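You operate a simulated robot arm through the tools that you are given. There is no shell and no other tool.

The job below is to be done with a simulated robot arm. You get a single attempt, and the scene is never put back.

TASK
Empty the sump and fill the water tank to about 20 L.
Fine: sump valve closed again, soap knob on 3, pump left off, floor dry. Where these are worked on the way, their far stop is far enough and under half their travel is too little: sump valve.

Only the result counts: the job must be done as asked and must still hold three seconds after the hand-in. Knocking over, shifting, dropping, spilling or breaking anything else fails it.

THE ROBOT
A 6-joint arm with a two-finger gripper, fixed in place. Base frame: the origin is on the floor under the middle of its stand, x ahead of it, y to its left, z up. Units: m, degrees, N and s.
It reaches about 1.572 m from its shoulder. Its first joint turns from -166.0 to 166.0 degrees. Payload 2.45 kg.
Tool frame: the origin (TCP) lies between the finger pads and is the grasp point; the fingertips stand 0.02 m ahead of it; z points along the fingers, y is the line along which they close. The gripper opens to 0.14 m; its body begins 0.168 m behind the TCP.
Orientation is told as [roll, pitch, yaw] about the base's x, y, z axes, in that order, counted from this pose: with the fingers straight down and closing along the base's y, the tool's x points along the base's -x, its y along +y and its z along -z.

THE INTERFACE
- The arm moves only by the tool servo_tool. Its argument "series" is a list of rows, each an object of numbers (a shift or turn left out is 0, a gripper value left out holds the last): "x", "y", "z": the shift along the base's x, y, z in mm; "wx", "wy", "wz": the turn, a rotation vector about the base's x, y, z in degrees; "grip": the opening in per cent of the stroke, from 0 (shut) to 100 (fully open). In form: [{"x": .., "y": .., "z": .., "wx": .., "wy": .., "wz": .., "grip": ..}, ...]. A call has 1 to 20 rows; each row is the pose to reach, as a shift and turn from the pose commanded when the call began. Each row takes 0.2 s and may step no farther than 0.05 m and 8.6 degrees from the row before; otherwise, or with a gripper value out of range, the whole call is refused. A pose out of reach is approached as far as the arm can. The call stops where the force on the tool passes 50 N (or 10 N more than at its start, if that is more) or the arm is blocked; 0.2 s more then pass. Each finger travels about 0.045 m/s and halts on what it meets, pressing with about 39 N; the grip force reading is that of the motor and also rises with nothing between the fingers. The clock runs only during rows and for 0.2 s after the last one: add rows that repeat a pose to give the fingers time. The reply holds the time, the measured pose of the TCP, the force on the tool along the base axes, the opening and the grip force, in the units named above and with some noise, with the torque about the TCP (base axes, N m) and any sound that the robot's microphone picked up.
- Cameras (640 x 400 px; columns grow to the right, rows downward): "scene" is fixed at [0.2215, -0.5001, 1.5616]; the picture's right is [0.60, -0.80, 0.00], its down [-0.34, -0.26, -0.90] and it looks along [0.72, 0.54, -0.43] (base axes); focal length 313 px, centre (320, 200). "wrist" rides on the gripper at [0.078, 0.011, -0.209] in the tool frame; the picture's right is [-0.14, 0.99, 0.00], its down [-0.92, -0.13, -0.37] and it looks along [-0.37, -0.05, 0.93] (tool axes); focal length 280 px, centre (320, 200). There is no depth. A picture from a camera that has moved, and an enlarged one, comes with that camera's place and axes in the base frame and with its lens.
- get_image(camera): a new picture of that camera. The clock stands still meanwhile.
- close_up(camera, box): a new picture of the part [left, top, right, bottom] of that camera's present view, enlarged. The clock stands still meanwhile.
- hand_in(): hands the job in; it is judged then, once.

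Places have to be worked out from the pictures, the camera data and where the tool is seen. Open the gripper and draw the arm clear of the work before you hand the job in, unless the task says otherwise.

The tools are called as a command line: name --argument value ..., lists and objects as JSON in quotes. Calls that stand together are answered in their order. servo_tool: Moves the arm, as the interface text tells. Its arguments: {"type":"object","properties":{"series":{"type":"array","items":{"type":"object","properties":{"x":{"type":"number"},"y":{"type":"number"},"z":{"type":"number"},"wx":{"type":"number"},"wy":{"type":"number"},"wz":{"type":"number"},"grip":{"type":"number"}}}}},"required":["series"]} The other tools are called the same way: get_image (camera) takes a picture; close_up (camera, box) takes an enlarged picture of a part of a camera's view; hand_in () hands the job in.

At the start:

```text
t: 0.0
tcp_pos: [0.6352, -0.1676, 1.393]
tool_rot: [-0.1, 0.0, 0.0]
force: [0.3, -0.2, 0.0]
ft_torque: [0.02, -0.02, -0.01]
width: 0.1402
gripper_force: 0.0
```

scene: 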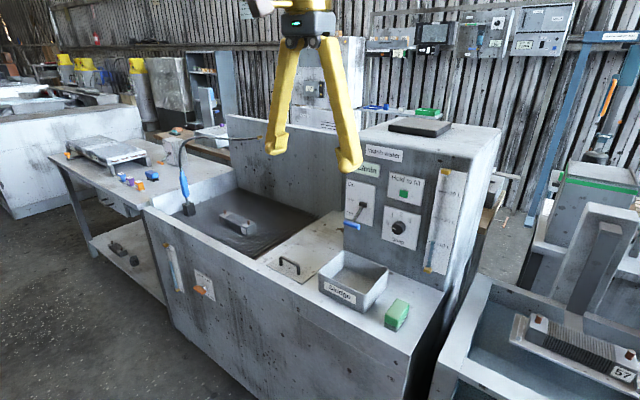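
wrist: 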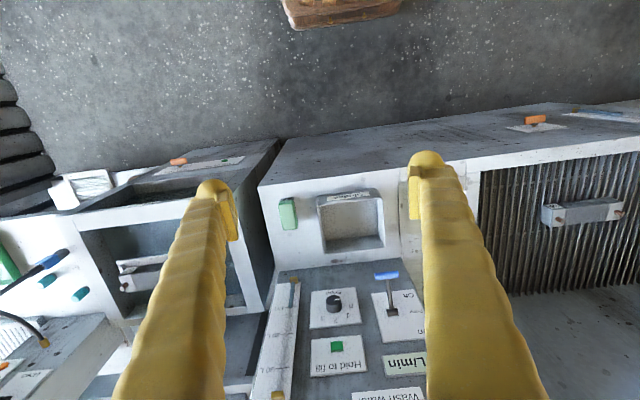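

The pictures show a wash station with a basin, a sump with a gauge and orange valve, and a panel with knobs and a tank gauge. I'll enlarge those parts first.

close_up --camera "scene" --box '[320, 110, 520, 290]'

close_up --camera "scene" --box '[130, 130, 290, 330]'

close_up --camera "scene" --box '[260, 200, 440, 340]'

close_up --camera "wrist" --box '[240, 180, 460, 400]'

```text
2.22 times, centred on (420, 200) of scene
camera zoom: at [0.2215, -0.5001, 1.5616], right [0.6, -0.8, 0.0], down [-0.34, -0.26, -0.9], along [0.72, 0.54, -0.43], focal length 696 px, centre (98, 200)
```

zoom: 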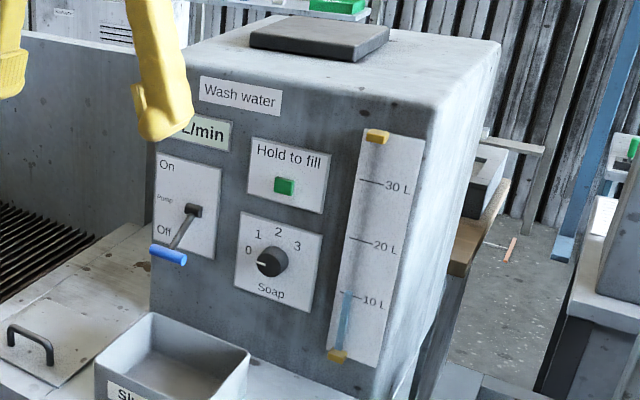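

```text
2.00 times, centred on (210, 230) of scene
camera zoom: at [0.2215, -0.5001, 1.5616], right [0.6, -0.8, 0.0], down [-0.34, -0.26, -0.9], along [0.72, 0.54, -0.43], focal length 626 px, centre (540, 140)
```

zoom: 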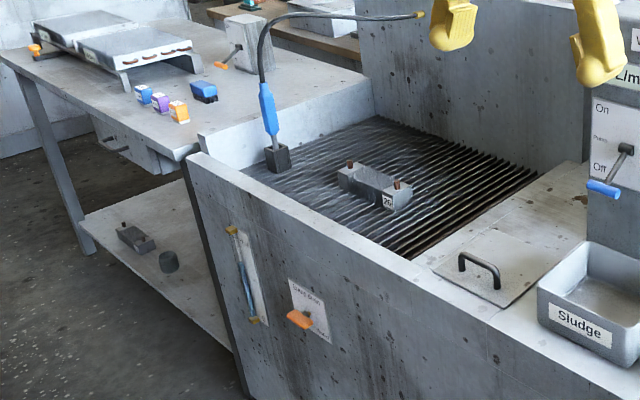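

```text
2.86 times, centred on (350, 270) of scene
camera zoom: at [0.2215, -0.5001, 1.5616], right [0.6, -0.8, 0.0], down [-0.34, -0.26, -0.9], along [0.72, 0.54, -0.43], focal length 895 px, centre (234, 0)
```

zoom: 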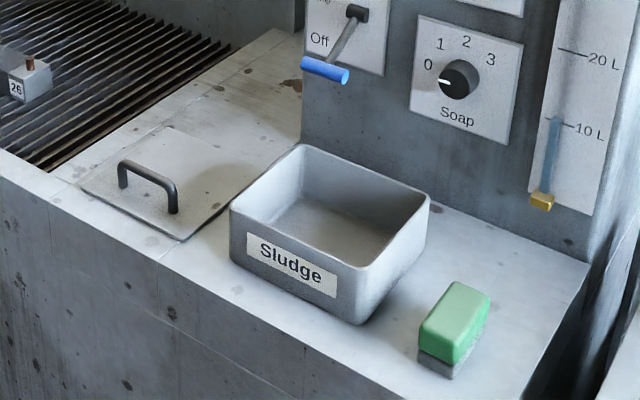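

```text
1.82 times, centred on (350, 290) of wrist
camera zoom: at [0.5582, -0.1564, 1.601], right [0.14, 0.99, 0.0], down [0.92, -0.13, 0.37], along [0.37, -0.05, -0.93], focal length 510 px, centre (266, 36)
```

zoom: 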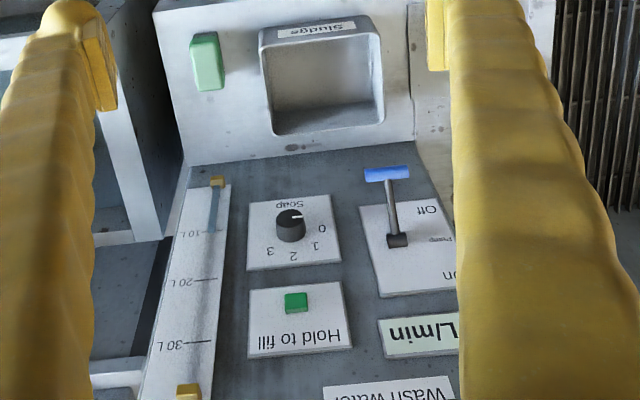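

The button, soap knob, pump lever and sump valve triangulate to about (1.05,-0.19,1.178), (1.043,-0.19,1.063), (0.973,-0.062,1.066) and (0.76,0.558,0.618). I'll enlarge the sump gauge, the valve and the surrounding area more.

close_up --camera "scene" --box '[155, 235, 225, 305]'

close_up --camera "scene" --box '[340, 170, 410, 250]'

close_up --camera "wrist" --box '[480, 90, 640, 190]'

close_up --camera "scene" --box '[410, 150, 480, 290]'

```text
5.71 times, centred on (190, 270) of scene
camera zoom: at [0.2215, -0.5001, 1.5616], right [0.6, -0.8, 0.0], down [-0.34, -0.26, -0.9], along [0.72, 0.54, -0.43], focal length 1789 px, centre (1063, -200)
```

zoom: 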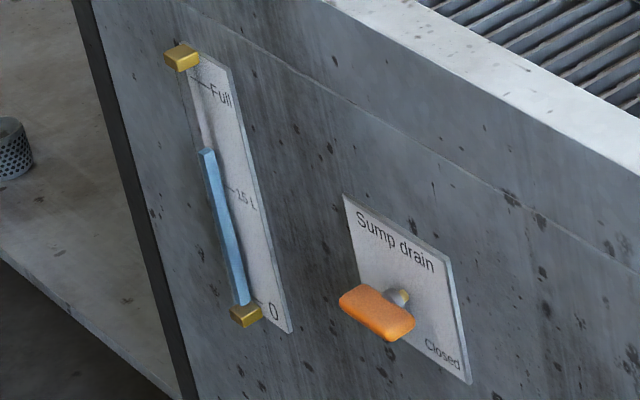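

```text
5.00 times, centred on (375, 210) of scene
camera zoom: at [0.2215, -0.5001, 1.5616], right [0.6, -0.8, 0.0], down [-0.34, -0.26, -0.9], along [0.72, 0.54, -0.43], focal length 1566 px, centre (45, 150)
```

zoom: 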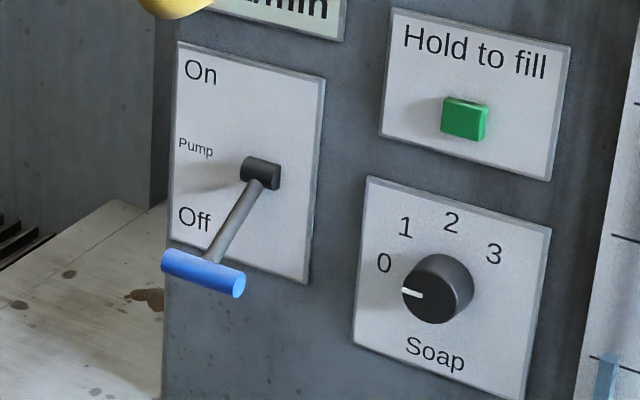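

```text
4.00 times, centred on (560, 140) of wrist
camera zoom: at [0.5582, -0.1564, 1.601], right [0.14, 0.99, 0.0], down [0.92, -0.13, 0.37], along [0.37, -0.05, -0.93], focal length 1122 px, centre (-640, 440)
```

zoom: 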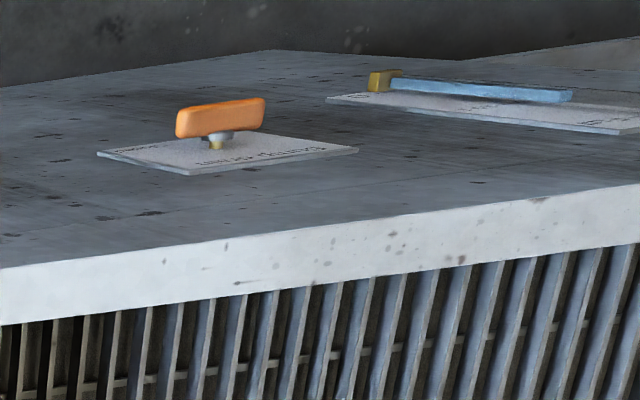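

```text
2.86 times, centred on (445, 220) of scene
camera zoom: at [0.2215, -0.5001, 1.5616], right [0.6, -0.8, 0.0], down [-0.34, -0.26, -0.9], along [0.72, 0.54, -0.43], focal length 895 px, centre (-37, 143)
```

zoom: 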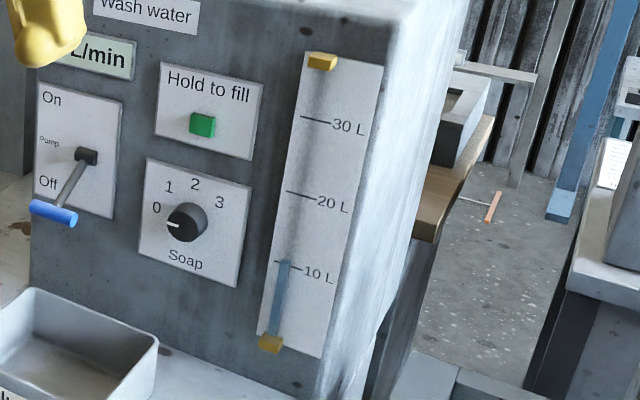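

The sump gauge reads about 19 L and the tank about 11 L. The soap knob is on 0, the pump is off and the sump drain handle lies level near "Closed". I'll pitch the tool forward toward +x to look at the panel and front face with the wrist camera.

servo_tool --series '[{"wy": -8.5, "x": -5}, {"wy": -17, "x": -10}, {"wy": -25.5, "x": -15}, {"wy": -34, "x": -20}, {"wy": -42.5, "x": -25}, {"wy": -51, "x": -30}, {"wy": -59.5, "x": -35}, {"wy": -68, "x": -40}, {"wy": -76.5, "x": -45}, {"wy": -85, "x": -50}, {"wy": -90, "x": -50}]'

```text
t: 1.4
tcp_pos: [0.6702, -0.1965, 1.2889]
tool_rot: [5.5, -40.9, -3.9]
force: [-0.2, 0.4, 0.3]
ft_torque: [0.01, 0.0, 0.01]
width: 0.14
gripper_force: 0.1
stopped in row 7: the arm was blocked; the commanded pose is now the measured one
```

The arm was blocked at about 41° of pitch, so I'll look at both cameras to see why.

get_image --camera "scene"

get_image --camera "wrist"

```text
taken
```

scene: 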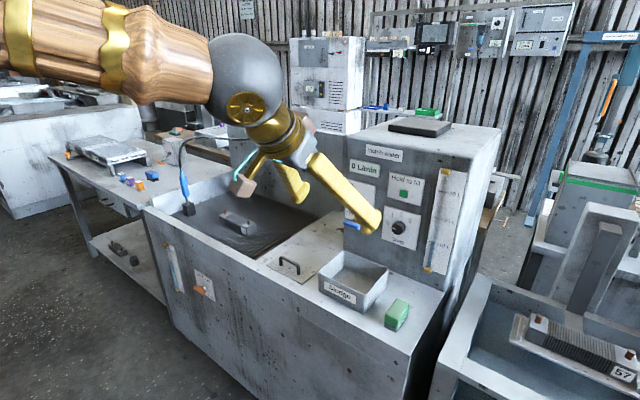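

```text
taken
camera wrist: at [0.474, -0.1926, 1.395], right [0.11, 0.98, 0.16], down [0.45, -0.19, 0.87], along [0.89, -0.02, -0.46], focal length 280 px, centre (320, 200)
```

wrist: 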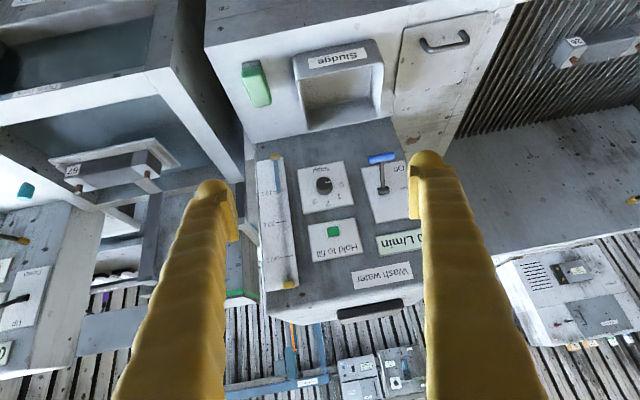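

The wrist seems too close to the base to point the tool forward, since the elbow is folded. I'll keep pitching while moving the TCP outward to about (0.85,-0.19,1.2), still short of the pump lever.

servo_tool --series '[{"x": 26, "y": 1, "z": -13, "wx": -0.57, "wy": -7, "wz": -0.2}, {"x": 52, "y": 2, "z": -26, "wx": -1.14, "wy": -14, "wz": -0.4}, {"x": 78, "y": 3, "z": -39, "wx": -1.71, "wy": -21, "wz": -0.6}, {"x": 104, "y": 4, "z": -52, "wx": -2.28, "wy": -28, "wz": -0.85}, {"x": 130, "y": 5, "z": -65, "wx": -2.85, "wy": -35, "wz": -1.1}, {"x": 156, "y": 6, "z": -78, "wx": -3.4, "wy": -42, "wz": -1.3}, {"x": 180, "y": 6, "z": -90, "wx": -4.0, "wy": -49.1, "wz": -1.5}, {"x": 180, "y": 6, "z": -90, "wx": -4.0, "wy": -49.1, "wz": -1.5}]'

```text
t: 3.2
tcp_pos: [0.8479, -0.1899, 1.2001]
tool_rot: [-164.1, -89.7, 163.9]
force: [0.1, 0.6, -0.6]
ft_torque: [-0.01, 0.03, 0.03]
width: 0.1401
gripper_force: 0.1
```

The tool now points at the panel. I'll take the wrist view for a frontal look at the panel and the scene view to check how the arm sits.

get_image --camera "wrist"

get_image --camera "scene"

```text
taken
camera wrist: at [0.6409, -0.1793, 1.1198], right [0.0, 0.99, 0.14], down [-0.37, -0.13, 0.92], along [0.93, -0.05, 0.37], focal length 280 px, centre (320, 200)
```

wrist: 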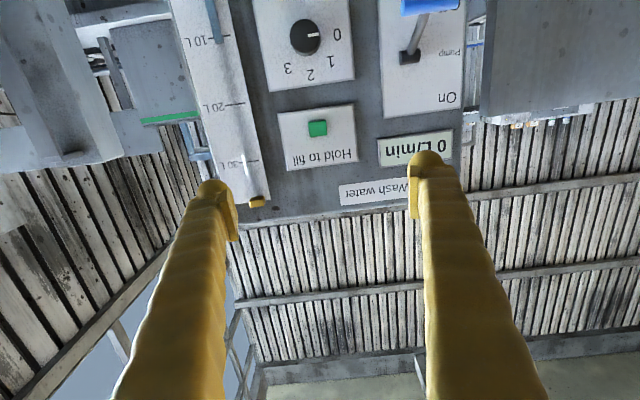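

```text
taken
```

scene: 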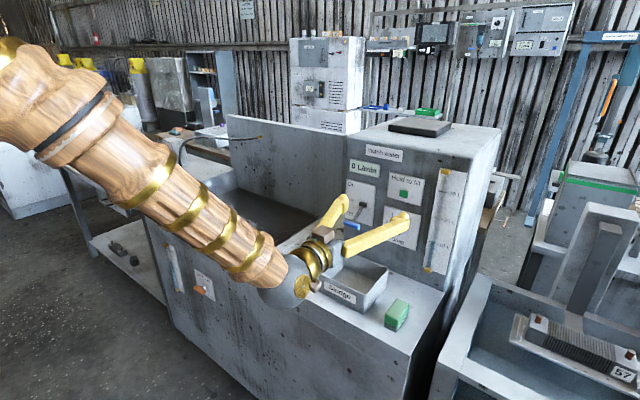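

The panel is seen nearly frontally now, and the button and knob estimates hold up. I'll zoom in on the soap knob, the button and the tank gauge.

close_up --camera "wrist" --box '[250, 0, 360, 100]'

close_up --camera "wrist" --box '[170, 0, 280, 220]'

close_up --camera "wrist" --box '[260, 80, 480, 220]'

```text
4.00 times, centred on (305, 50) of wrist
camera zoom: at [0.6409, -0.1793, 1.1198], right [0.0, 0.99, 0.14], down [-0.37, -0.13, 0.92], along [0.93, -0.05, 0.37], focal length 1122 px, centre (380, 800)
```

zoom: 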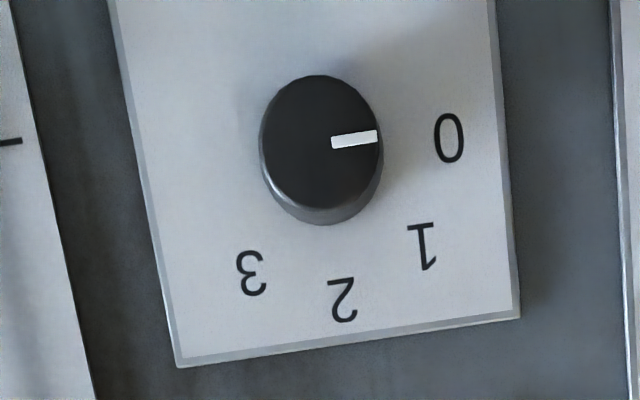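

```text
1.82 times, centred on (225, 110) of wrist
camera zoom: at [0.6409, -0.1793, 1.1198], right [0.0, 0.99, 0.14], down [-0.37, -0.13, 0.92], along [0.93, -0.05, 0.37], focal length 510 px, centre (493, 364)
```

zoom: 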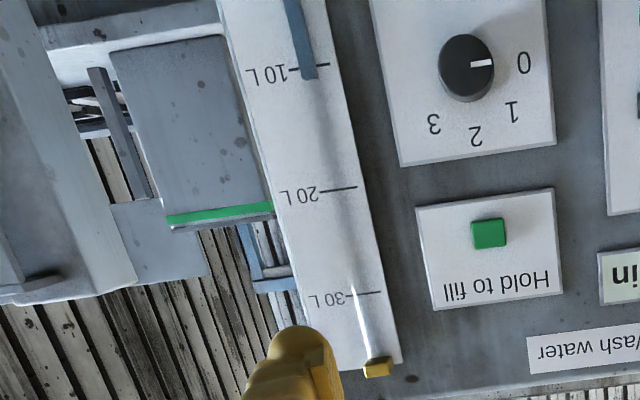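

```text
2.86 times, centred on (370, 150) of wrist
camera zoom: at [0.6409, -0.1793, 1.1198], right [0.0, 0.99, 0.14], down [-0.37, -0.13, 0.92], along [0.93, -0.05, 0.37], focal length 801 px, centre (177, 343)
```

zoom: 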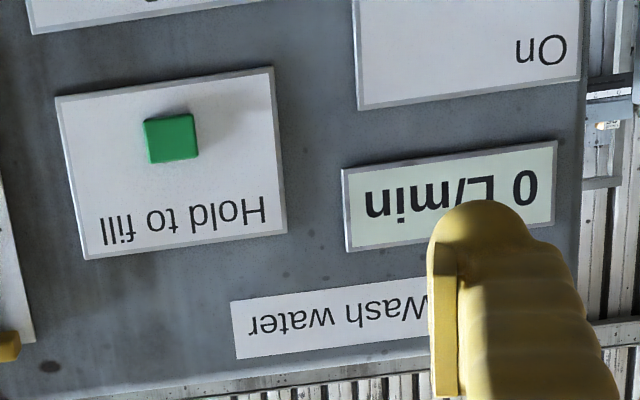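

The soap positions are 45° apart, with 0 at 9 o'clock and 3 at 1:30, so it needs 135° clockwise. The sump drains over time, so I'll open it first, moving over to y≈0.5 at safe height to view the valve.

servo_tool --series '[{"y": 40}, {"y": 80}, {"y": 120}, {"y": 160}, {"y": 200}, {"y": 240}, {"x": -17, "y": 282}, {"x": -34, "y": 324}, {"x": -50, "y": 365}, {"x": -67, "y": 407}, {"x": -84, "y": 449}, {"x": -100, "y": 490}, {"x": -122, "y": 523, "z": -17}, {"x": -143, "y": 557, "z": -34}, {"x": -165, "y": 590, "z": -50}, {"x": -187, "y": 623, "z": -67}, {"x": -208, "y": 657, "z": -84}, {"x": -230, "y": 690, "z": -100}]'

```text
t: 7.0
tcp_pos: [0.729, 0.1959, 1.1317]
tool_rot: [10.1, -86.7, 13.5]
force: [-0.2, -0.1, 0.0]
ft_torque: [-0.04, 0.01, -0.03]
width: 0.14
gripper_force: 0.1
out of reach, approached as far as the arm can: row 3, 4, 5, 6, 7, 8, 9, 10, 11, 12, 13, 14, 15, 16, 17, 18
```

From row 3 the arm fell behind and ended at (0.729, 0.196, 1.132), so something limits it here. I'll look at both cameras.

get_image --camera "scene"

get_image --camera "wrist"

```text
taken
```

scene: 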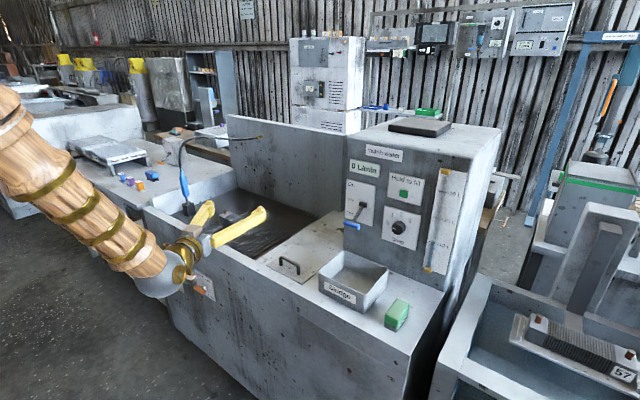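

```text
taken
camera wrist: at [0.5301, 0.121, 1.0648], right [-0.39, 0.91, 0.15], down [-0.24, -0.25, 0.94], along [0.89, 0.33, 0.31], focal length 280 px, centre (320, 200)
```

wrist: 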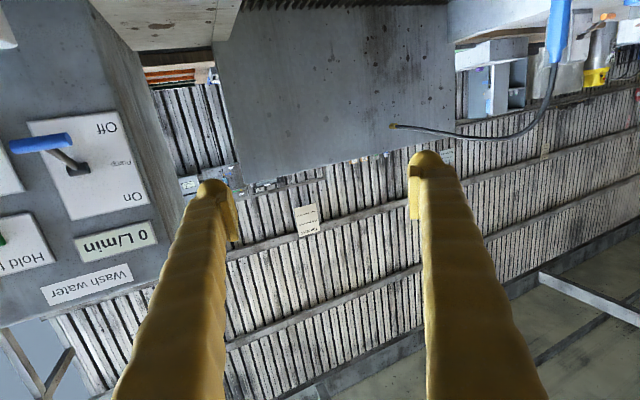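

The arm approached but fell behind, with the forearm very steep, so it seems to be near a fold limit at this height. I'll test by moving down a little, which is clear space, and see where it settles.

servo_tool --series '[{"z": -20}, {"z": -40}, {"z": -60}, {"z": -80}, {"z": -80}, {"z": -80}]'

```text
t: 8.4
tcp_pos: [0.7502, 0.1983, 1.0788]
tool_rot: [32.7, -85.8, -8.8]
force: [1.2, -0.5, 0.2]
ft_torque: [0.01, 0.01, -0.03]
width: 0.14
gripper_force: 0.1
out of reach, approached as far as the arm can: row 1, 2, 3, 4, 5, 6
```

The arm seems stuck on one wrist branch: it took the left side when passing the forearm line and is now limited. I'll unwind by retracing the path, one safe leg at a time.

servo_tool --series '[{"x": 18, "y": -28, "z": 25}, {"x": 37, "y": -57, "z": 51}, {"x": 56, "y": -86, "z": 77}, {"x": 74, "y": -114, "z": 103}, {"x": 93, "y": -143, "z": 128}, {"x": 111, "y": -171, "z": 154}, {"x": 130, "y": -200, "z": 180}, {"x": 130, "y": -200, "z": 180}]'

```text
t: 10.2
tcp_pos: [0.8819, -0.0043, 1.2581]
tool_rot: [10.0, -86.6, 13.5]
force: [0.2, -0.6, 0.9]
ft_torque: [-0.01, 0.03, -0.01]
width: 0.1398
gripper_force: 0.2
```

That leg was reached, so the commanded pose follows the approached pose. I'll pitch the tool back down, keeping the tool left of the arm plane so the wrist unwinds, ending near the starting pose.

servo_tool --series '[{"x": -21, "y": -15, "z": 12, "wx": -1.65, "wy": 7.75, "wz": -1.67}, {"x": -42, "y": -30, "z": 24, "wx": -3.31, "wy": 15.5, "wz": -3.35}, {"x": -63, "y": -45, "z": 36, "wx": -4.96, "wy": 23.2, "wz": -5.0}, {"x": -84, "y": -60, "z": 48, "wx": -6.6, "wy": 31, "wz": -6.7}, {"x": -105, "y": -75, "z": 60, "wx": -8.3, "wy": 38.7, "wz": -8.4}, {"x": -127, "y": -90, "z": 72, "wx": -9.9, "wy": 46.5, "wz": -10.0}, {"x": -148, "y": -105, "z": 84, "wx": -11.6, "wy": 54.2, "wz": -11.7}, {"x": -169, "y": -120, "z": 96, "wx": -13.2, "wy": 62, "wz": -13.4}, {"x": -190, "y": -136, "z": 108, "wx": -14.9, "wy": 69.7, "wz": -15.1}, {"x": -211, "y": -151, "z": 120, "wx": -16.5, "wy": 77.5, "wz": -16.7}, {"x": -232, "y": -166, "z": 132, "wx": -18.2, "wy": 85.2, "wz": -18.4}, {"x": -232, "y": -166, "z": 132, "wx": -18.2, "wy": 85.2, "wz": -18.4}]'

```text
t: 12.8
tcp_pos: [0.6455, -0.1693, 1.3909]
tool_rot: [-0.2, 0.0, 0.0]
force: [-0.2, 0.3, -0.2]
ft_torque: [-0.01, 0.01, -0.02]
width: 0.1402
gripper_force: 0.1
```

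The wrist is unwound, with the tool straight down. Now I'll move to y=0 so the tool lies in the arm plane before pitching up again.

servo_tool --series '[{"y": 42}, {"y": 85}, {"y": 127}, {"y": 169}, {"y": 169}]'

get_image --camera "scene"

```text
t: 14.0
tcp_pos: [0.6463, 0.0004, 1.3907]
tool_rot: [-0.1, 0.0, -0.1]
force: [-0.4, 0.1, -0.7]
ft_torque: [-0.02, -0.01, 0.01]
width: 0.1399
gripper_force: 0.1
```

```text
taken
```

scene: 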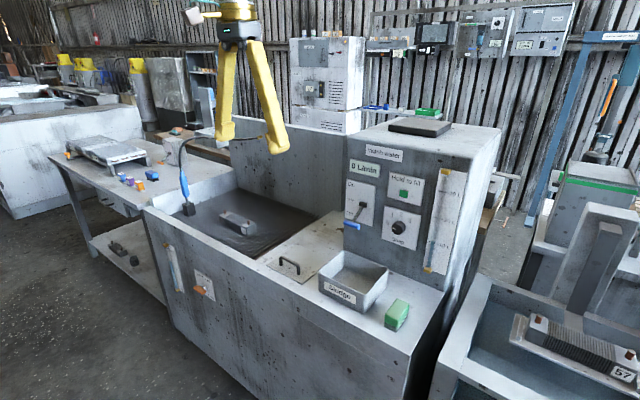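

Now pitching up in the xz plane at y=0 while extending outward, the first half only, to check the tracking.

servo_tool --series '[{"x": 25, "wy": -8}, {"x": 50, "wy": -16}, {"x": 75, "wy": -24}, {"x": 100, "wy": -32}, {"x": 125, "wy": -40}, {"x": 125, "wy": -40}]'

```text
t: 15.4
tcp_pos: [0.772, 0.002, 1.3915]
tool_rot: [-0.1, -40.2, -0.1]
force: [-0.4, 0.2, -0.4]
ft_torque: [0.01, 0.01, 0.0]
width: 0.1399
gripper_force: 0.0
```

Tracking is good. I'll continue the pitch up to horizontal in smaller turn steps.

servo_tool --series '[{"x": 14, "z": -10, "wy": -5}, {"x": 28, "z": -20, "wy": -10}, {"x": 42, "z": -30, "wy": -15}, {"x": 56, "z": -40, "wy": -20}, {"x": 70, "z": -50, "wy": -25}, {"x": 84, "z": -60, "wy": -30}, {"x": 98, "z": -70, "wy": -35}, {"x": 112, "z": -80, "wy": -40}, {"x": 126, "z": -90, "wy": -45}, {"x": 140, "z": -100, "wy": -49.8}, {"x": 140, "z": -100, "wy": -49.8}]'

```text
t: 17.8
tcp_pos: [0.9138, 0.0012, 1.2908]
tool_rot: [1.3, -89.9, -1.5]
force: [-0.1, 0.1, 0.0]
ft_torque: [-0.01, -0.01, 0.0]
width: 0.1401
gripper_force: 0.0
```

Horizontal and on the neutral branch. Now moving toward the valve side in front of the basin wall, to about (0.62, 0.5, 1.05).

servo_tool --series '[{"x": -19, "y": 41, "z": -15}, {"x": -38, "y": 83, "z": -30}, {"x": -57, "y": 125, "z": -45}, {"x": -76, "y": 166, "z": -60}, {"x": -95, "y": 208, "z": -75}, {"x": -114, "y": 250, "z": -90}, {"x": -136, "y": 281, "z": -109}, {"x": -159, "y": 312, "z": -127}, {"x": -181, "y": 344, "z": -146}, {"x": -204, "y": 375, "z": -165}, {"x": -226, "y": 406, "z": -184}, {"x": -249, "y": 437, "z": -202}, {"x": -271, "y": 469, "z": -221}, {"x": -294, "y": 500, "z": -240}, {"x": -294, "y": 500, "z": -240}]'

```text
t: 21.0
tcp_pos: [0.6177, 0.5008, 1.0507]
tool_rot: [3.5, -89.9, -3.7]
force: [0.1, 0.2, -0.6]
ft_torque: [0.01, 0.04, 0.01]
width: 0.1401
gripper_force: 0.0
```

Reached. Descending to the valve's height, well short of the front face, to view it with the wrist camera.

servo_tool --series '[{"y": 5, "z": -43}, {"y": 10, "z": -86}, {"y": 15, "z": -129}, {"y": 20, "z": -172}, {"y": 25, "z": -215}, {"y": 30, "z": -258}, {"y": 30, "z": -301}, {"y": 30, "z": -344}, {"y": 30, "z": -387}, {"y": 30, "z": -430}, {"y": 30, "z": -430}]'

get_image --camera "wrist"

get_image --camera "scene"

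```text
t: 23.4
tcp_pos: [0.6178, 0.5316, 0.6218]
tool_rot: [-2.9, -90.0, 2.8]
force: [-0.3, 0.1, 0.5]
ft_torque: [-0.01, 0.01, 0.01]
width: 0.1399
gripper_force: 0.1
```

```text
taken
camera wrist: at [0.4088, 0.5428, 0.5426], right [0.0, 0.99, 0.14], down [-0.37, -0.13, 0.92], along [0.93, -0.05, 0.36], focal length 280 px, centre (320, 200)
```

wrist: 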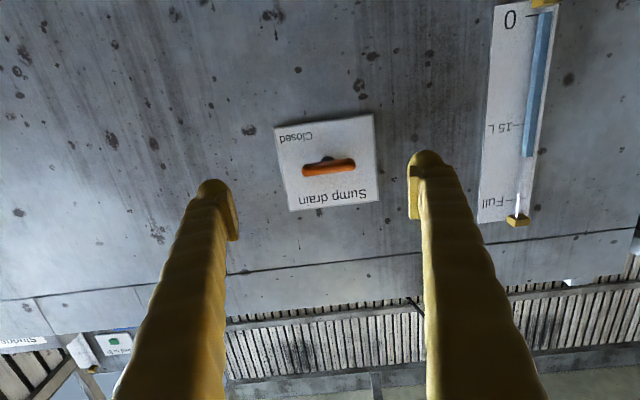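

```text
taken
```

scene: 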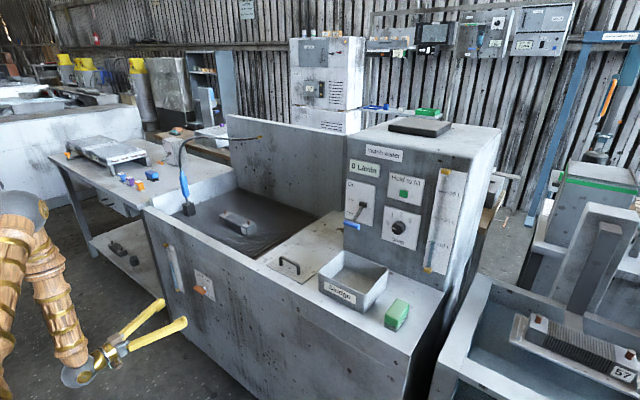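

close_up --camera "wrist" --box '[260, 100, 400, 220]'

close_up --camera "wrist" --box '[460, 0, 580, 240]'

```text
3.33 times, centred on (330, 160) of wrist
camera zoom: at [0.4088, 0.5428, 0.5426], right [0.0, 0.99, 0.14], down [-0.37, -0.13, 0.92], along [0.93, -0.05, 0.36], focal length 935 px, centre (287, 333)
```

zoom: 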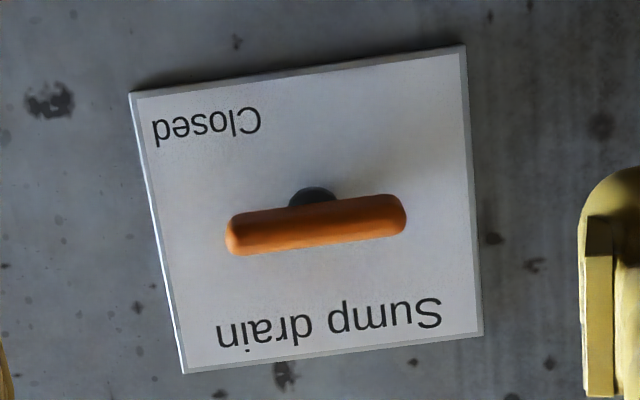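

```text
1.67 times, centred on (520, 120) of wrist
camera zoom: at [0.4088, 0.5428, 0.5426], right [0.0, 0.99, 0.14], down [-0.37, -0.13, 0.92], along [0.93, -0.05, 0.36], focal length 467 px, centre (-13, 333)
```

zoom: 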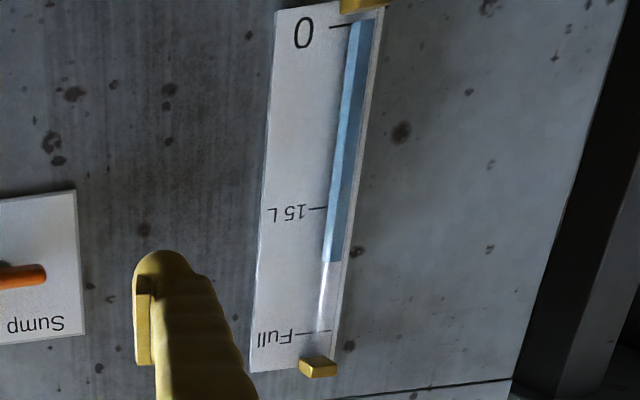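

The handle is a level bar about 6.7 cm long centred near (0.751, 0.541, 0.634), with the plate at x≈0.778. It is marked only "Closed". I'll roll the tool +90° so the fingers close vertically on the bar, align, and narrow the opening.

servo_tool --series '[{"wx": 8.5, "y": 1, "z": 1, "grip": 50}, {"wx": 17, "y": 2, "z": 2, "grip": 50}, {"wx": 25.5, "y": 3, "z": 3, "grip": 50}, {"wx": 34, "y": 4, "z": 4, "grip": 50}, {"wx": 42.5, "y": 5, "z": 6, "grip": 50}, {"wx": 51, "y": 6, "z": 8, "grip": 50}, {"wx": 59.5, "y": 7, "z": 9, "grip": 50}, {"wx": 68, "y": 8, "z": 10, "grip": 50}, {"wx": 76.5, "y": 9, "z": 11, "grip": 50}, {"wx": 85, "y": 10, "z": 12, "grip": 50}, {"wx": 90, "y": 10, "z": 12, "grip": 50}, {"wx": 90, "y": 10, "z": 12, "grip": 50}]'

get_image --camera "wrist"

```text
t: 26.0
tcp_pos: [0.6182, 0.5388, 0.6325]
tool_rot: [90.0, 0.0, -90.0]
force: [0.0, 0.6, 0.1]
ft_torque: [-0.02, 0.06, -0.06]
width: 0.07
gripper_force: 0.1
```

```text
taken
camera wrist: at [0.4102, 0.6176, 0.6435], right [0.0, -0.14, 0.99], down [-0.37, -0.92, -0.13], along [0.93, -0.36, -0.05], focal length 280 px, centre (320, 200)
```

wrist: 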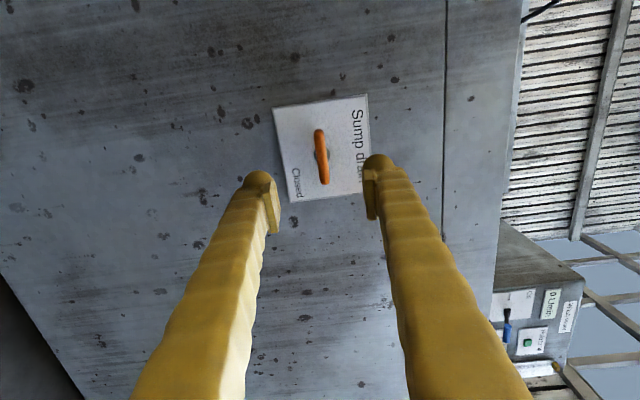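

The new view confirms the handle centre at about (0.751, 0.5415, 0.634). I'll advance to x≈0.743 with the fingers above and below the bar.

servo_tool --series '[{"x": 30, "y": 2.5, "z": 1.5}, {"x": 60, "y": 2.5, "z": 1.5}, {"x": 90, "y": 2.5, "z": 1.5}, {"x": 110, "y": 2.5, "z": 1.5}, {"x": 126, "y": 2.5, "z": 1.5}, {"x": 126, "y": 2.5, "z": 1.5}]'

get_image --camera "wrist"

```text
t: 27.4
tcp_pos: [0.7458, 0.5445, 0.6318]
tool_rot: [89.9, 0.0, -89.9]
force: [-0.5, -0.1, -0.1]
ft_torque: [0.0, -0.01, -0.01]
width: 0.07
gripper_force: 0.1
```

```text
taken
camera wrist: at [0.5369, 0.6221, 0.6429], right [0.0, -0.14, 0.99], down [-0.37, -0.92, -0.13], along [0.93, -0.36, -0.05], focal length 280 px, centre (320, 200)
```

wrist: 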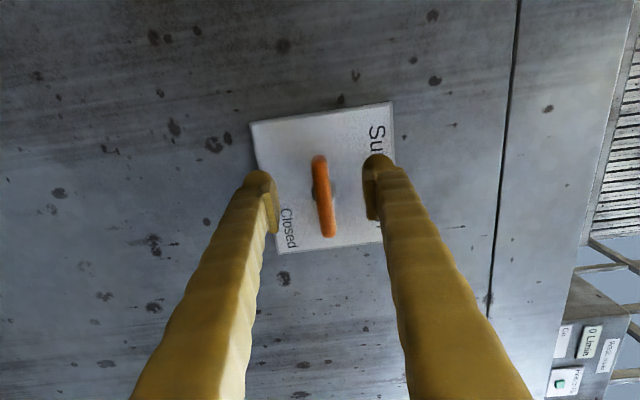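

Fingers straddle the bar. I'll trim the alignment slightly and close.

servo_tool --series '[{"y": -2, "z": 2.5}, {"y": -2, "z": 2.5, "grip": 0}, {"y": -2, "z": 2.5, "grip": 0}, {"y": -2, "z": 2.5, "grip": 0}, {"y": -2, "z": 2.5, "grip": 0}, {"y": -2, "z": 2.5, "grip": 0}]'

```text
t: 28.8
tcp_pos: [0.7459, 0.5413, 0.6352]
tool_rot: [89.8, 0.0, -89.9]
force: [3.5, 0.9, -9.4]
ft_torque: [0.03, 0.1, 0.02]
width: 0.012
gripper_force: 37.0
```

Gripped, with width 12 mm. I'll try turning counter-clockwise as seen from the front (negative wx), a small amount first, while watching force and torque.

servo_tool --series '[{"z": -1.5, "wx": -4}, {"z": -1.5, "wx": -8}, {"z": -1.5, "wx": -12}]'

```text
t: 29.6
tcp_pos: [0.7454, 0.5413, 0.6345]
tool_rot: [89.8, -12.2, -90.0]
force: [13.4, 5.6, -13.1]
ft_torque: [0.05, 0.1, -0.21]
width: 0.0123
gripper_force: 38.5
```

The turn went 12° with almost no torque about x, but Fx rose slightly. I'll check whether the handle followed.

close_up --camera "wrist" --box '[230, 80, 430, 270]'

close_up --camera "scene" --box '[150, 230, 250, 310]'

```text
2.11 times, centred on (330, 175) of wrist
camera zoom: at [0.5365, 0.6198, 0.629], right [0.0, 0.07, 1.0], down [-0.37, -0.93, 0.07], along [0.93, -0.37, 0.02], focal length 590 px, centre (299, 253)
```

zoom: 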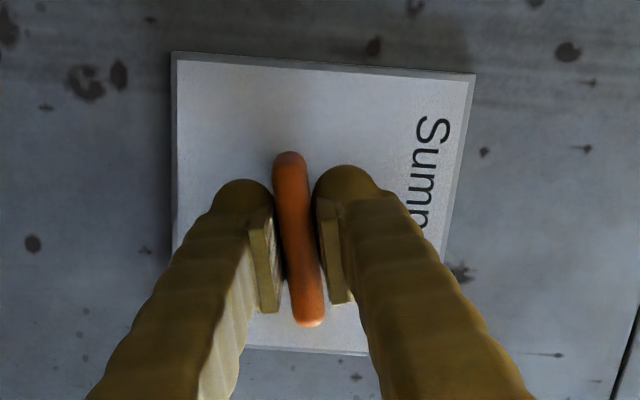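

```text
5.00 times, centred on (200, 270) of scene
camera zoom: at [0.2215, -0.5001, 1.5616], right [0.6, -0.8, 0.0], down [-0.34, -0.26, -0.9], along [0.72, 0.54, -0.43], focal length 1566 px, centre (920, -150)
```

zoom: 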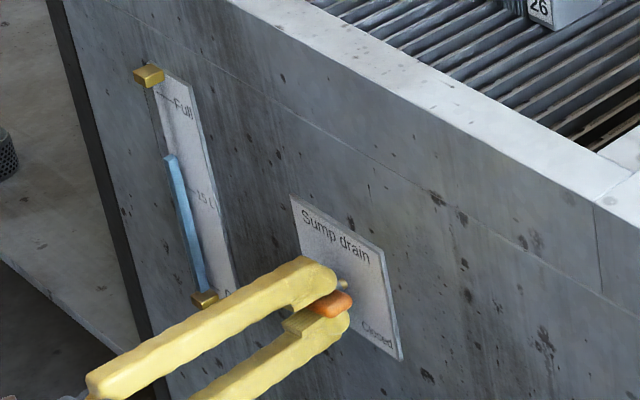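

The handle followed the gripper; relative to the plate it has turned about 12°. I'll continue in the same direction.

servo_tool --series '[{"wx": -6}, {"wx": -12}, {"wx": -18}, {"wx": -24}, {"wx": -30}, {"wx": -36}]'

```text
t: 31.0
tcp_pos: [0.7439, 0.5392, 0.6351]
tool_rot: [89.6, -48.2, -89.7]
force: [-8.4, 4.9, -30.4]
ft_torque: [0.04, 0.45, 0.13]
width: 0.012
gripper_force: 39.3
```

Turned to 48°, but Fz has grown to -30 N, so my turning axis is slightly too high. I'll ease down and continue a little.

servo_tool --series '[{"z": -1.5}, {"z": -3, "y": 1}, {"z": -3, "y": 1}]'

close_up --camera "wrist" --box '[230, 80, 430, 270]'

close_up --camera "scene" --box '[150, 230, 250, 310]'

```text
t: 31.8
tcp_pos: [0.7452, 0.5406, 0.6352]
tool_rot: [89.9, -48.0, -90.1]
force: [-11.7, -25.7, 10.7]
ft_torque: [0.0, -0.15, -0.32]
width: 0.0121
gripper_force: 37.7
```

```text
2.11 times, centred on (330, 175) of wrist
camera zoom: at [0.5373, 0.6017, 0.583], right [0.0, 0.64, 0.77], down [-0.37, -0.71, 0.6], along [0.93, -0.28, 0.24], focal length 590 px, centre (299, 253)
```

zoom: 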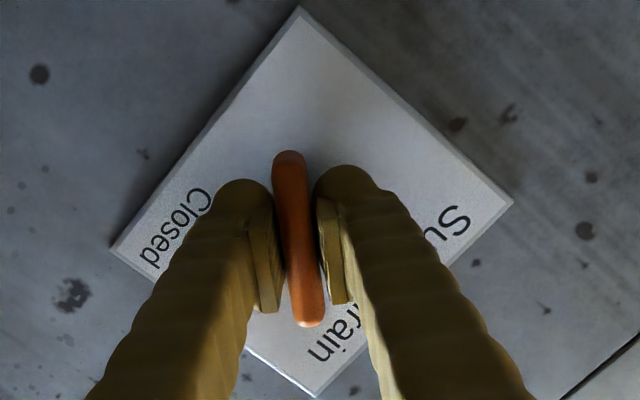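

```text
5.00 times, centred on (200, 270) of scene
camera zoom: at [0.2215, -0.5001, 1.5616], right [0.6, -0.8, 0.0], down [-0.34, -0.26, -0.9], along [0.72, 0.54, -0.43], focal length 1566 px, centre (920, -150)
```

zoom: 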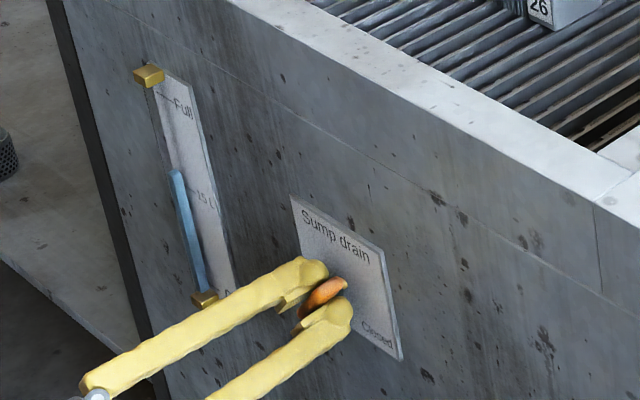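

The valve turned about 48° and the sump level is dropping, so this is the opening direction. I'll trim the axis by about a millimetre and continue to about 90°.

servo_tool --series '[{"z": 0.7, "y": -0.8, "wx": -5}, {"z": 0.7, "y": -0.8, "wx": -10}, {"z": 0.7, "y": -0.8, "wx": -15}, {"z": 0.7, "y": -0.8, "wx": -20}]'

```text
t: 32.8
tcp_pos: [0.7464, 0.5401, 0.6331]
tool_rot: [89.7, -68.1, -89.9]
force: [18.2, -26.7, 11.8]
ft_torque: [-0.01, -0.15, -0.24]
width: 0.012
gripper_force: 38.6
```

Now at 68° with Fy of about -27 N. I'll shift another millimetre to -y and turn the remaining 22°.

servo_tool --series '[{"y": -1, "z": 0.3, "wx": -5}, {"y": -1.3, "z": 0.5, "wx": -10}, {"y": -1.3, "z": 0.5, "wx": -15}, {"y": -1.3, "z": 0.5, "wx": -19}]'

close_up --camera "scene" --box '[150, 230, 250, 310]'

close_up --camera "wrist" --box '[230, 80, 430, 270]'

```text
t: 33.8
tcp_pos: [0.7456, 0.5411, 0.6337]
tool_rot: [87.5, -87.0, -87.6]
force: [11.8, -5.0, 1.0]
ft_torque: [0.0, 0.26, 0.0]
width: 0.012
gripper_force: 39.1
```

```text
5.00 times, centred on (200, 270) of scene
camera zoom: at [0.2215, -0.5001, 1.5616], right [0.6, -0.8, 0.0], down [-0.34, -0.26, -0.9], along [0.72, 0.54, -0.43], focal length 1566 px, centre (920, -150)
```

zoom: 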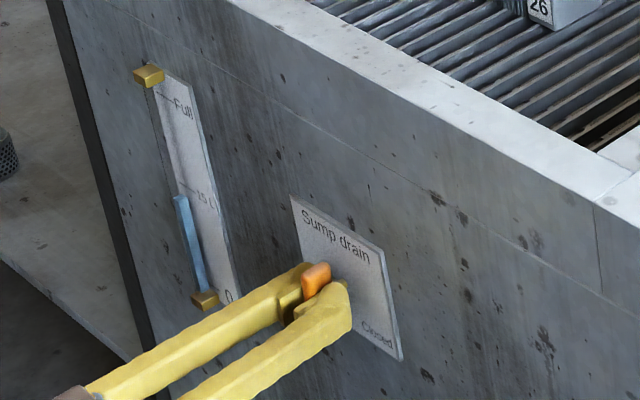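

```text
2.11 times, centred on (330, 175) of wrist
camera zoom: at [0.5368, 0.5553, 0.556], right [0.0, 0.98, 0.19], down [-0.37, -0.17, 0.91], along [0.93, -0.07, 0.36], focal length 590 px, centre (299, 253)
```

zoom: 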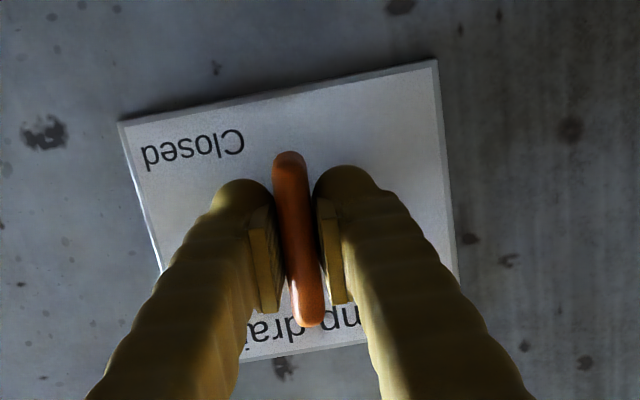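

The sump is draining quickly. I'll turn a few degrees more to feel for the stop, then wait.

servo_tool --series '[{"wx": -3}, {"wx": -6}, {"wx": -6}, {"wx": -6}, {"wx": -6}]'

close_up --camera "wrist" --box '[230, 80, 430, 270]'

close_up --camera "scene" --box '[150, 230, 250, 310]'

```text
t: 35.0
tcp_pos: [0.7457, 0.5405, 0.6338]
tool_rot: [-87.9, -87.0, 87.8]
force: [5.0, 1.4, -1.0]
ft_torque: [0.92, -0.07, -0.02]
width: 0.0126
gripper_force: 39.3
```

```text
2.11 times, centred on (330, 175) of wrist
camera zoom: at [0.5367, 0.5472, 0.5548], right [0.0, 1.0, 0.09], down [-0.37, -0.08, 0.93], along [0.93, -0.03, 0.37], focal length 590 px, centre (299, 253)
```

zoom: 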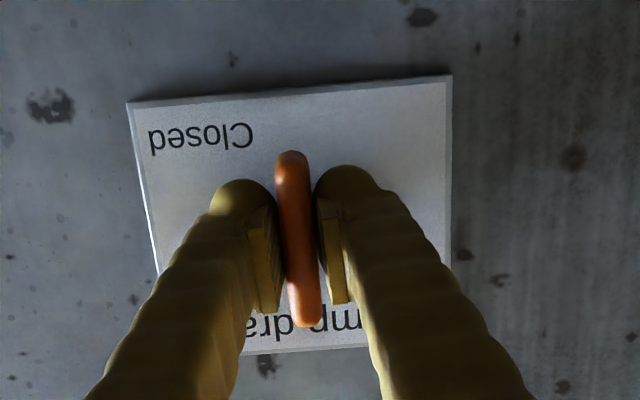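

```text
5.00 times, centred on (200, 270) of scene
camera zoom: at [0.2215, -0.5001, 1.5616], right [0.6, -0.8, 0.0], down [-0.34, -0.26, -0.9], along [0.72, 0.54, -0.43], focal length 1566 px, centre (920, -150)
```

zoom: 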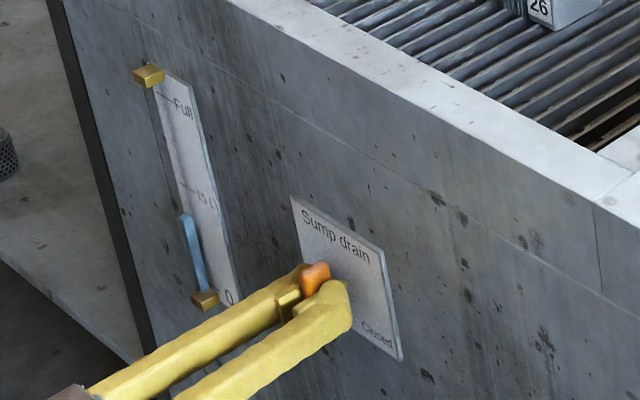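

Torque about x rose to 0.92 N m, so the open stop is at about 90°. I'll relax slightly and wait here while it drains.

servo_tool --series '[{"wx": 2}, {"wx": 3}, {"wx": 3}, {"wx": 3}, {"wx": 3}, {"wx": 3}, {"wx": 3}, {"wx": 3}, {"wx": 3}, {"wx": 3}, {"wx": 3}, {"wx": 3}, {"wx": 3}, {"wx": 3}, {"wx": 3}, {"wx": 3}, {"wx": 3}, {"wx": 3}, {"wx": 3}, {"wx": 3}]'

close_up --camera "scene" --box '[150, 230, 250, 310]'

get_image --camera "scene"

```text
t: 39.2
tcp_pos: [0.7441, 0.5389, 0.6337]
tool_rot: [-0.8, -89.9, 0.7]
force: [-0.4, 21.6, -1.7]
ft_torque: [-0.01, 0.02, 0.22]
width: 0.0122
gripper_force: 39.0
```

```text
5.00 times, centred on (200, 270) of scene
camera zoom: at [0.2215, -0.5001, 1.5616], right [0.6, -0.8, 0.0], down [-0.34, -0.26, -0.9], along [0.72, 0.54, -0.43], focal length 1566 px, centre (920, -150)
```

zoom: 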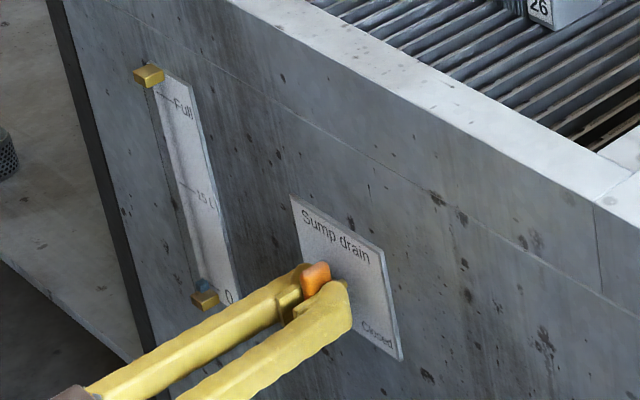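

```text
taken
```

scene: 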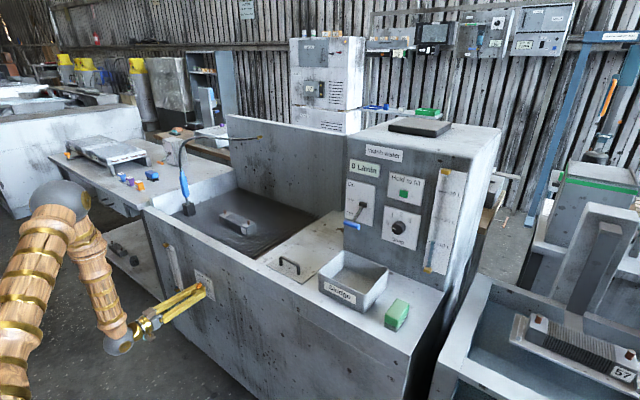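

Nearly empty. I'll hold a few seconds more, trimming y by about 1 mm to relieve the sideways force.

servo_tool --series '[{"y": 0.8}, {"y": 0.8}, {"y": 0.8}, {"y": 0.8}, {"y": 0.8}, {"y": 0.8}, {"y": 0.8}, {"y": 0.8}, {"y": 0.8}, {"y": 0.8}, {"y": 0.8}, {"y": 0.8}, {"y": 0.8}, {"y": 0.8}, {"y": 0.8}, {"y": 0.8}, {"y": 0.8}, {"y": 0.8}, {"y": 0.8}, {"y": 0.8}]'

close_up --camera "scene" --box '[155, 235, 225, 305]'

get_image --camera "wrist"

```text
t: 43.4
tcp_pos: [0.7453, 0.5397, 0.6333]
tool_rot: [-5.1, -89.8, 5.1]
force: [-5.0, -38.8, 1.6]
ft_torque: [0.05, 0.0, -0.38]
width: 0.0122
gripper_force: 38.7
```

```text
5.71 times, centred on (190, 270) of scene
camera zoom: at [0.2215, -0.5001, 1.5616], right [0.6, -0.8, 0.0], down [-0.34, -0.26, -0.9], along [0.72, 0.54, -0.43], focal length 1789 px, centre (1063, -200)
```

zoom: 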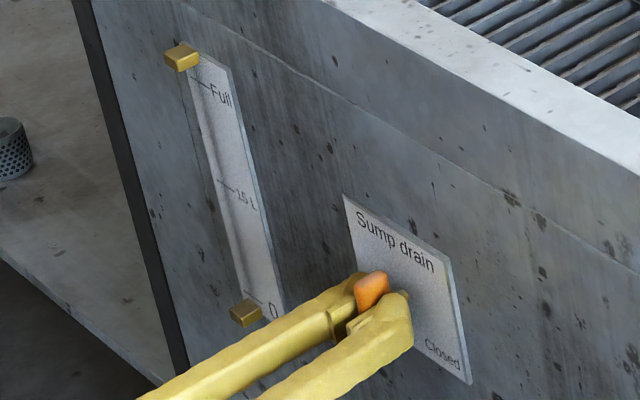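

```text
taken
camera wrist: at [0.5368, 0.5517, 0.5553], right [0.0, 0.99, 0.14], down [-0.37, -0.13, 0.92], along [0.93, -0.05, 0.36], focal length 280 px, centre (320, 200)
```

wrist: 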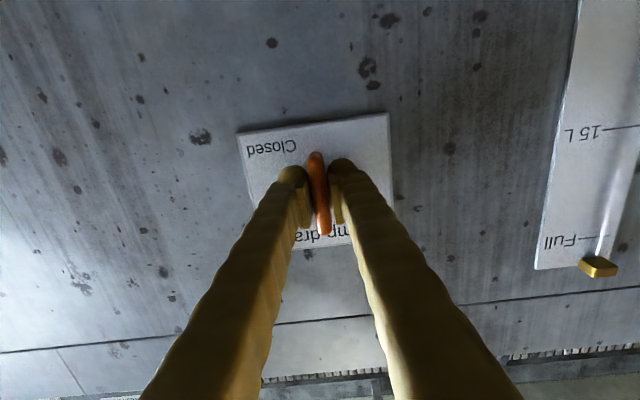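

The gauge shows empty. I'll back off the trim and wait another few seconds to be sure no residue remains.

servo_tool --series '[{"y": -0.5}, {"y": -0.5}, {"y": -0.5}, {"y": -0.5}, {"y": -0.5}, {"y": -0.5}, {"y": -0.5}, {"y": -0.5}, {"y": -0.5}, {"y": -0.5}, {"y": -0.5}, {"y": -0.5}, {"y": -0.5}, {"y": -0.5}, {"y": -0.5}, {"y": -0.5}, {"y": -0.5}, {"y": -0.5}, {"y": -0.5}, {"y": -0.5}]'

close_up --camera "scene" --box '[150, 245, 200, 305]'

```text
t: 47.6
tcp_pos: [0.7457, 0.5394, 0.6332]
tool_rot: [-1.9, -89.9, 1.9]
force: [-10.4, -23.5, -4.3]
ft_torque: [0.01, 0.04, -0.21]
width: 0.012
gripper_force: 38.6
```

```text
6.67 times, centred on (175, 275) of scene
camera zoom: at [0.2215, -0.5001, 1.5616], right [0.6, -0.8, 0.0], down [-0.34, -0.26, -0.9], along [0.72, 0.54, -0.43], focal length 2087 px, centre (1287, -300)
```

zoom: 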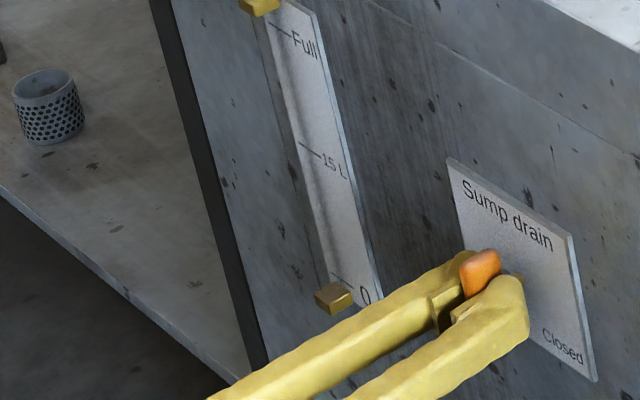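

The sump is empty. Now I'll turn the valve back clockwise toward closed, the first 42°.

servo_tool --series '[{"y": -0.3, "wx": 6}, {"y": -0.3, "wx": 12}, {"y": -0.3, "wx": 18}, {"y": -0.3, "wx": 24}, {"y": -0.3, "wx": 30}, {"y": -0.3, "wx": 36}]'

```text
t: 49.0
tcp_pos: [0.7448, 0.5408, 0.633]
tool_rot: [89.8, -53.9, -89.9]
force: [18.0, 13.3, 0.3]
ft_torque: [-0.02, 0.03, 0.14]
width: 0.0117
gripper_force: 38.6
```

Forces are low; turning on toward closed.

servo_tool --series '[{"wx": 6}, {"wx": 12}, {"wx": 18}, {"wx": 24}, {"wx": 30}, {"wx": 36}, {"wx": 42}]'

```text
t: 50.6
tcp_pos: [0.7439, 0.5384, 0.6342]
tool_rot: [90.1, -11.8, -90.0]
force: [-2.5, 32.1, 28.4]
ft_torque: [0.01, -0.26, 0.34]
width: 0.0121
gripper_force: 38.5
```

Some sideways force has built up, so I'll trim +0.5 mm in y and z and finish the turn until the stop is felt.

servo_tool --series '[{"y": 0.5, "z": 0.4}, {"y": 0.5, "z": 0.4, "wx": 4}, {"y": 0.5, "z": 0.4, "wx": 8}, {"y": 0.5, "z": 0.4, "wx": 12}, {"y": 0.5, "z": 0.4, "wx": 14}, {"y": 0.5, "z": 0.4, "wx": 16}]'

close_up --camera "scene" --box '[155, 235, 225, 305]'

close_up --camera "wrist" --box '[230, 80, 430, 270]'

```text
t: 52.0
tcp_pos: [0.7442, 0.5397, 0.6358]
tool_rot: [89.9, 4.0, -90.1]
force: [15.9, 8.1, 26.7]
ft_torque: [-1.03, -0.21, 0.1]
width: 0.013
gripper_force: 39.6
```

```text
5.71 times, centred on (190, 270) of scene
camera zoom: at [0.2215, -0.5001, 1.5616], right [0.6, -0.8, 0.0], down [-0.34, -0.26, -0.9], along [0.72, 0.54, -0.43], focal length 1789 px, centre (1063, -200)
```

zoom: 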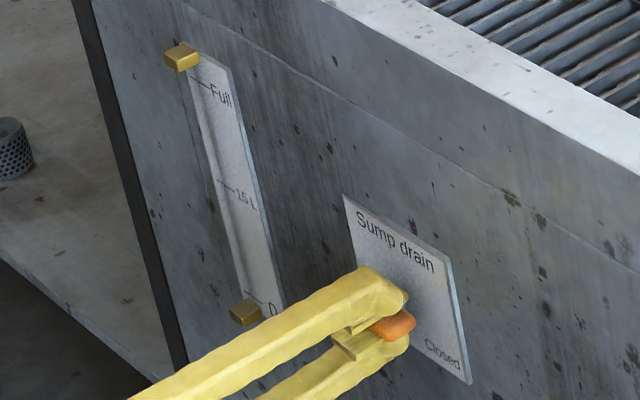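

```text
2.11 times, centred on (330, 175) of wrist
camera zoom: at [0.5364, 0.6165, 0.6509], right [0.0, -0.21, 0.98], down [-0.37, -0.91, -0.19], along [0.93, -0.36, -0.08], focal length 590 px, centre (299, 253)
```

zoom: 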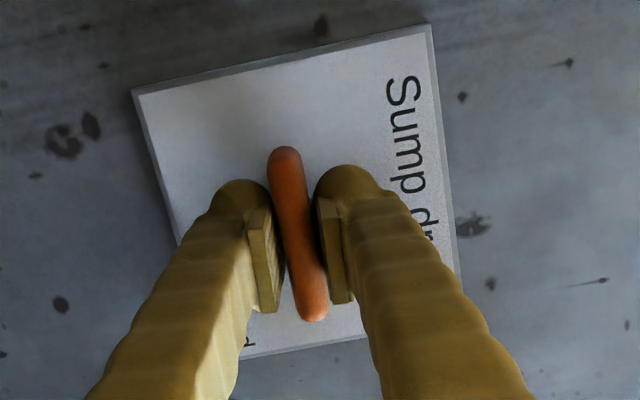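

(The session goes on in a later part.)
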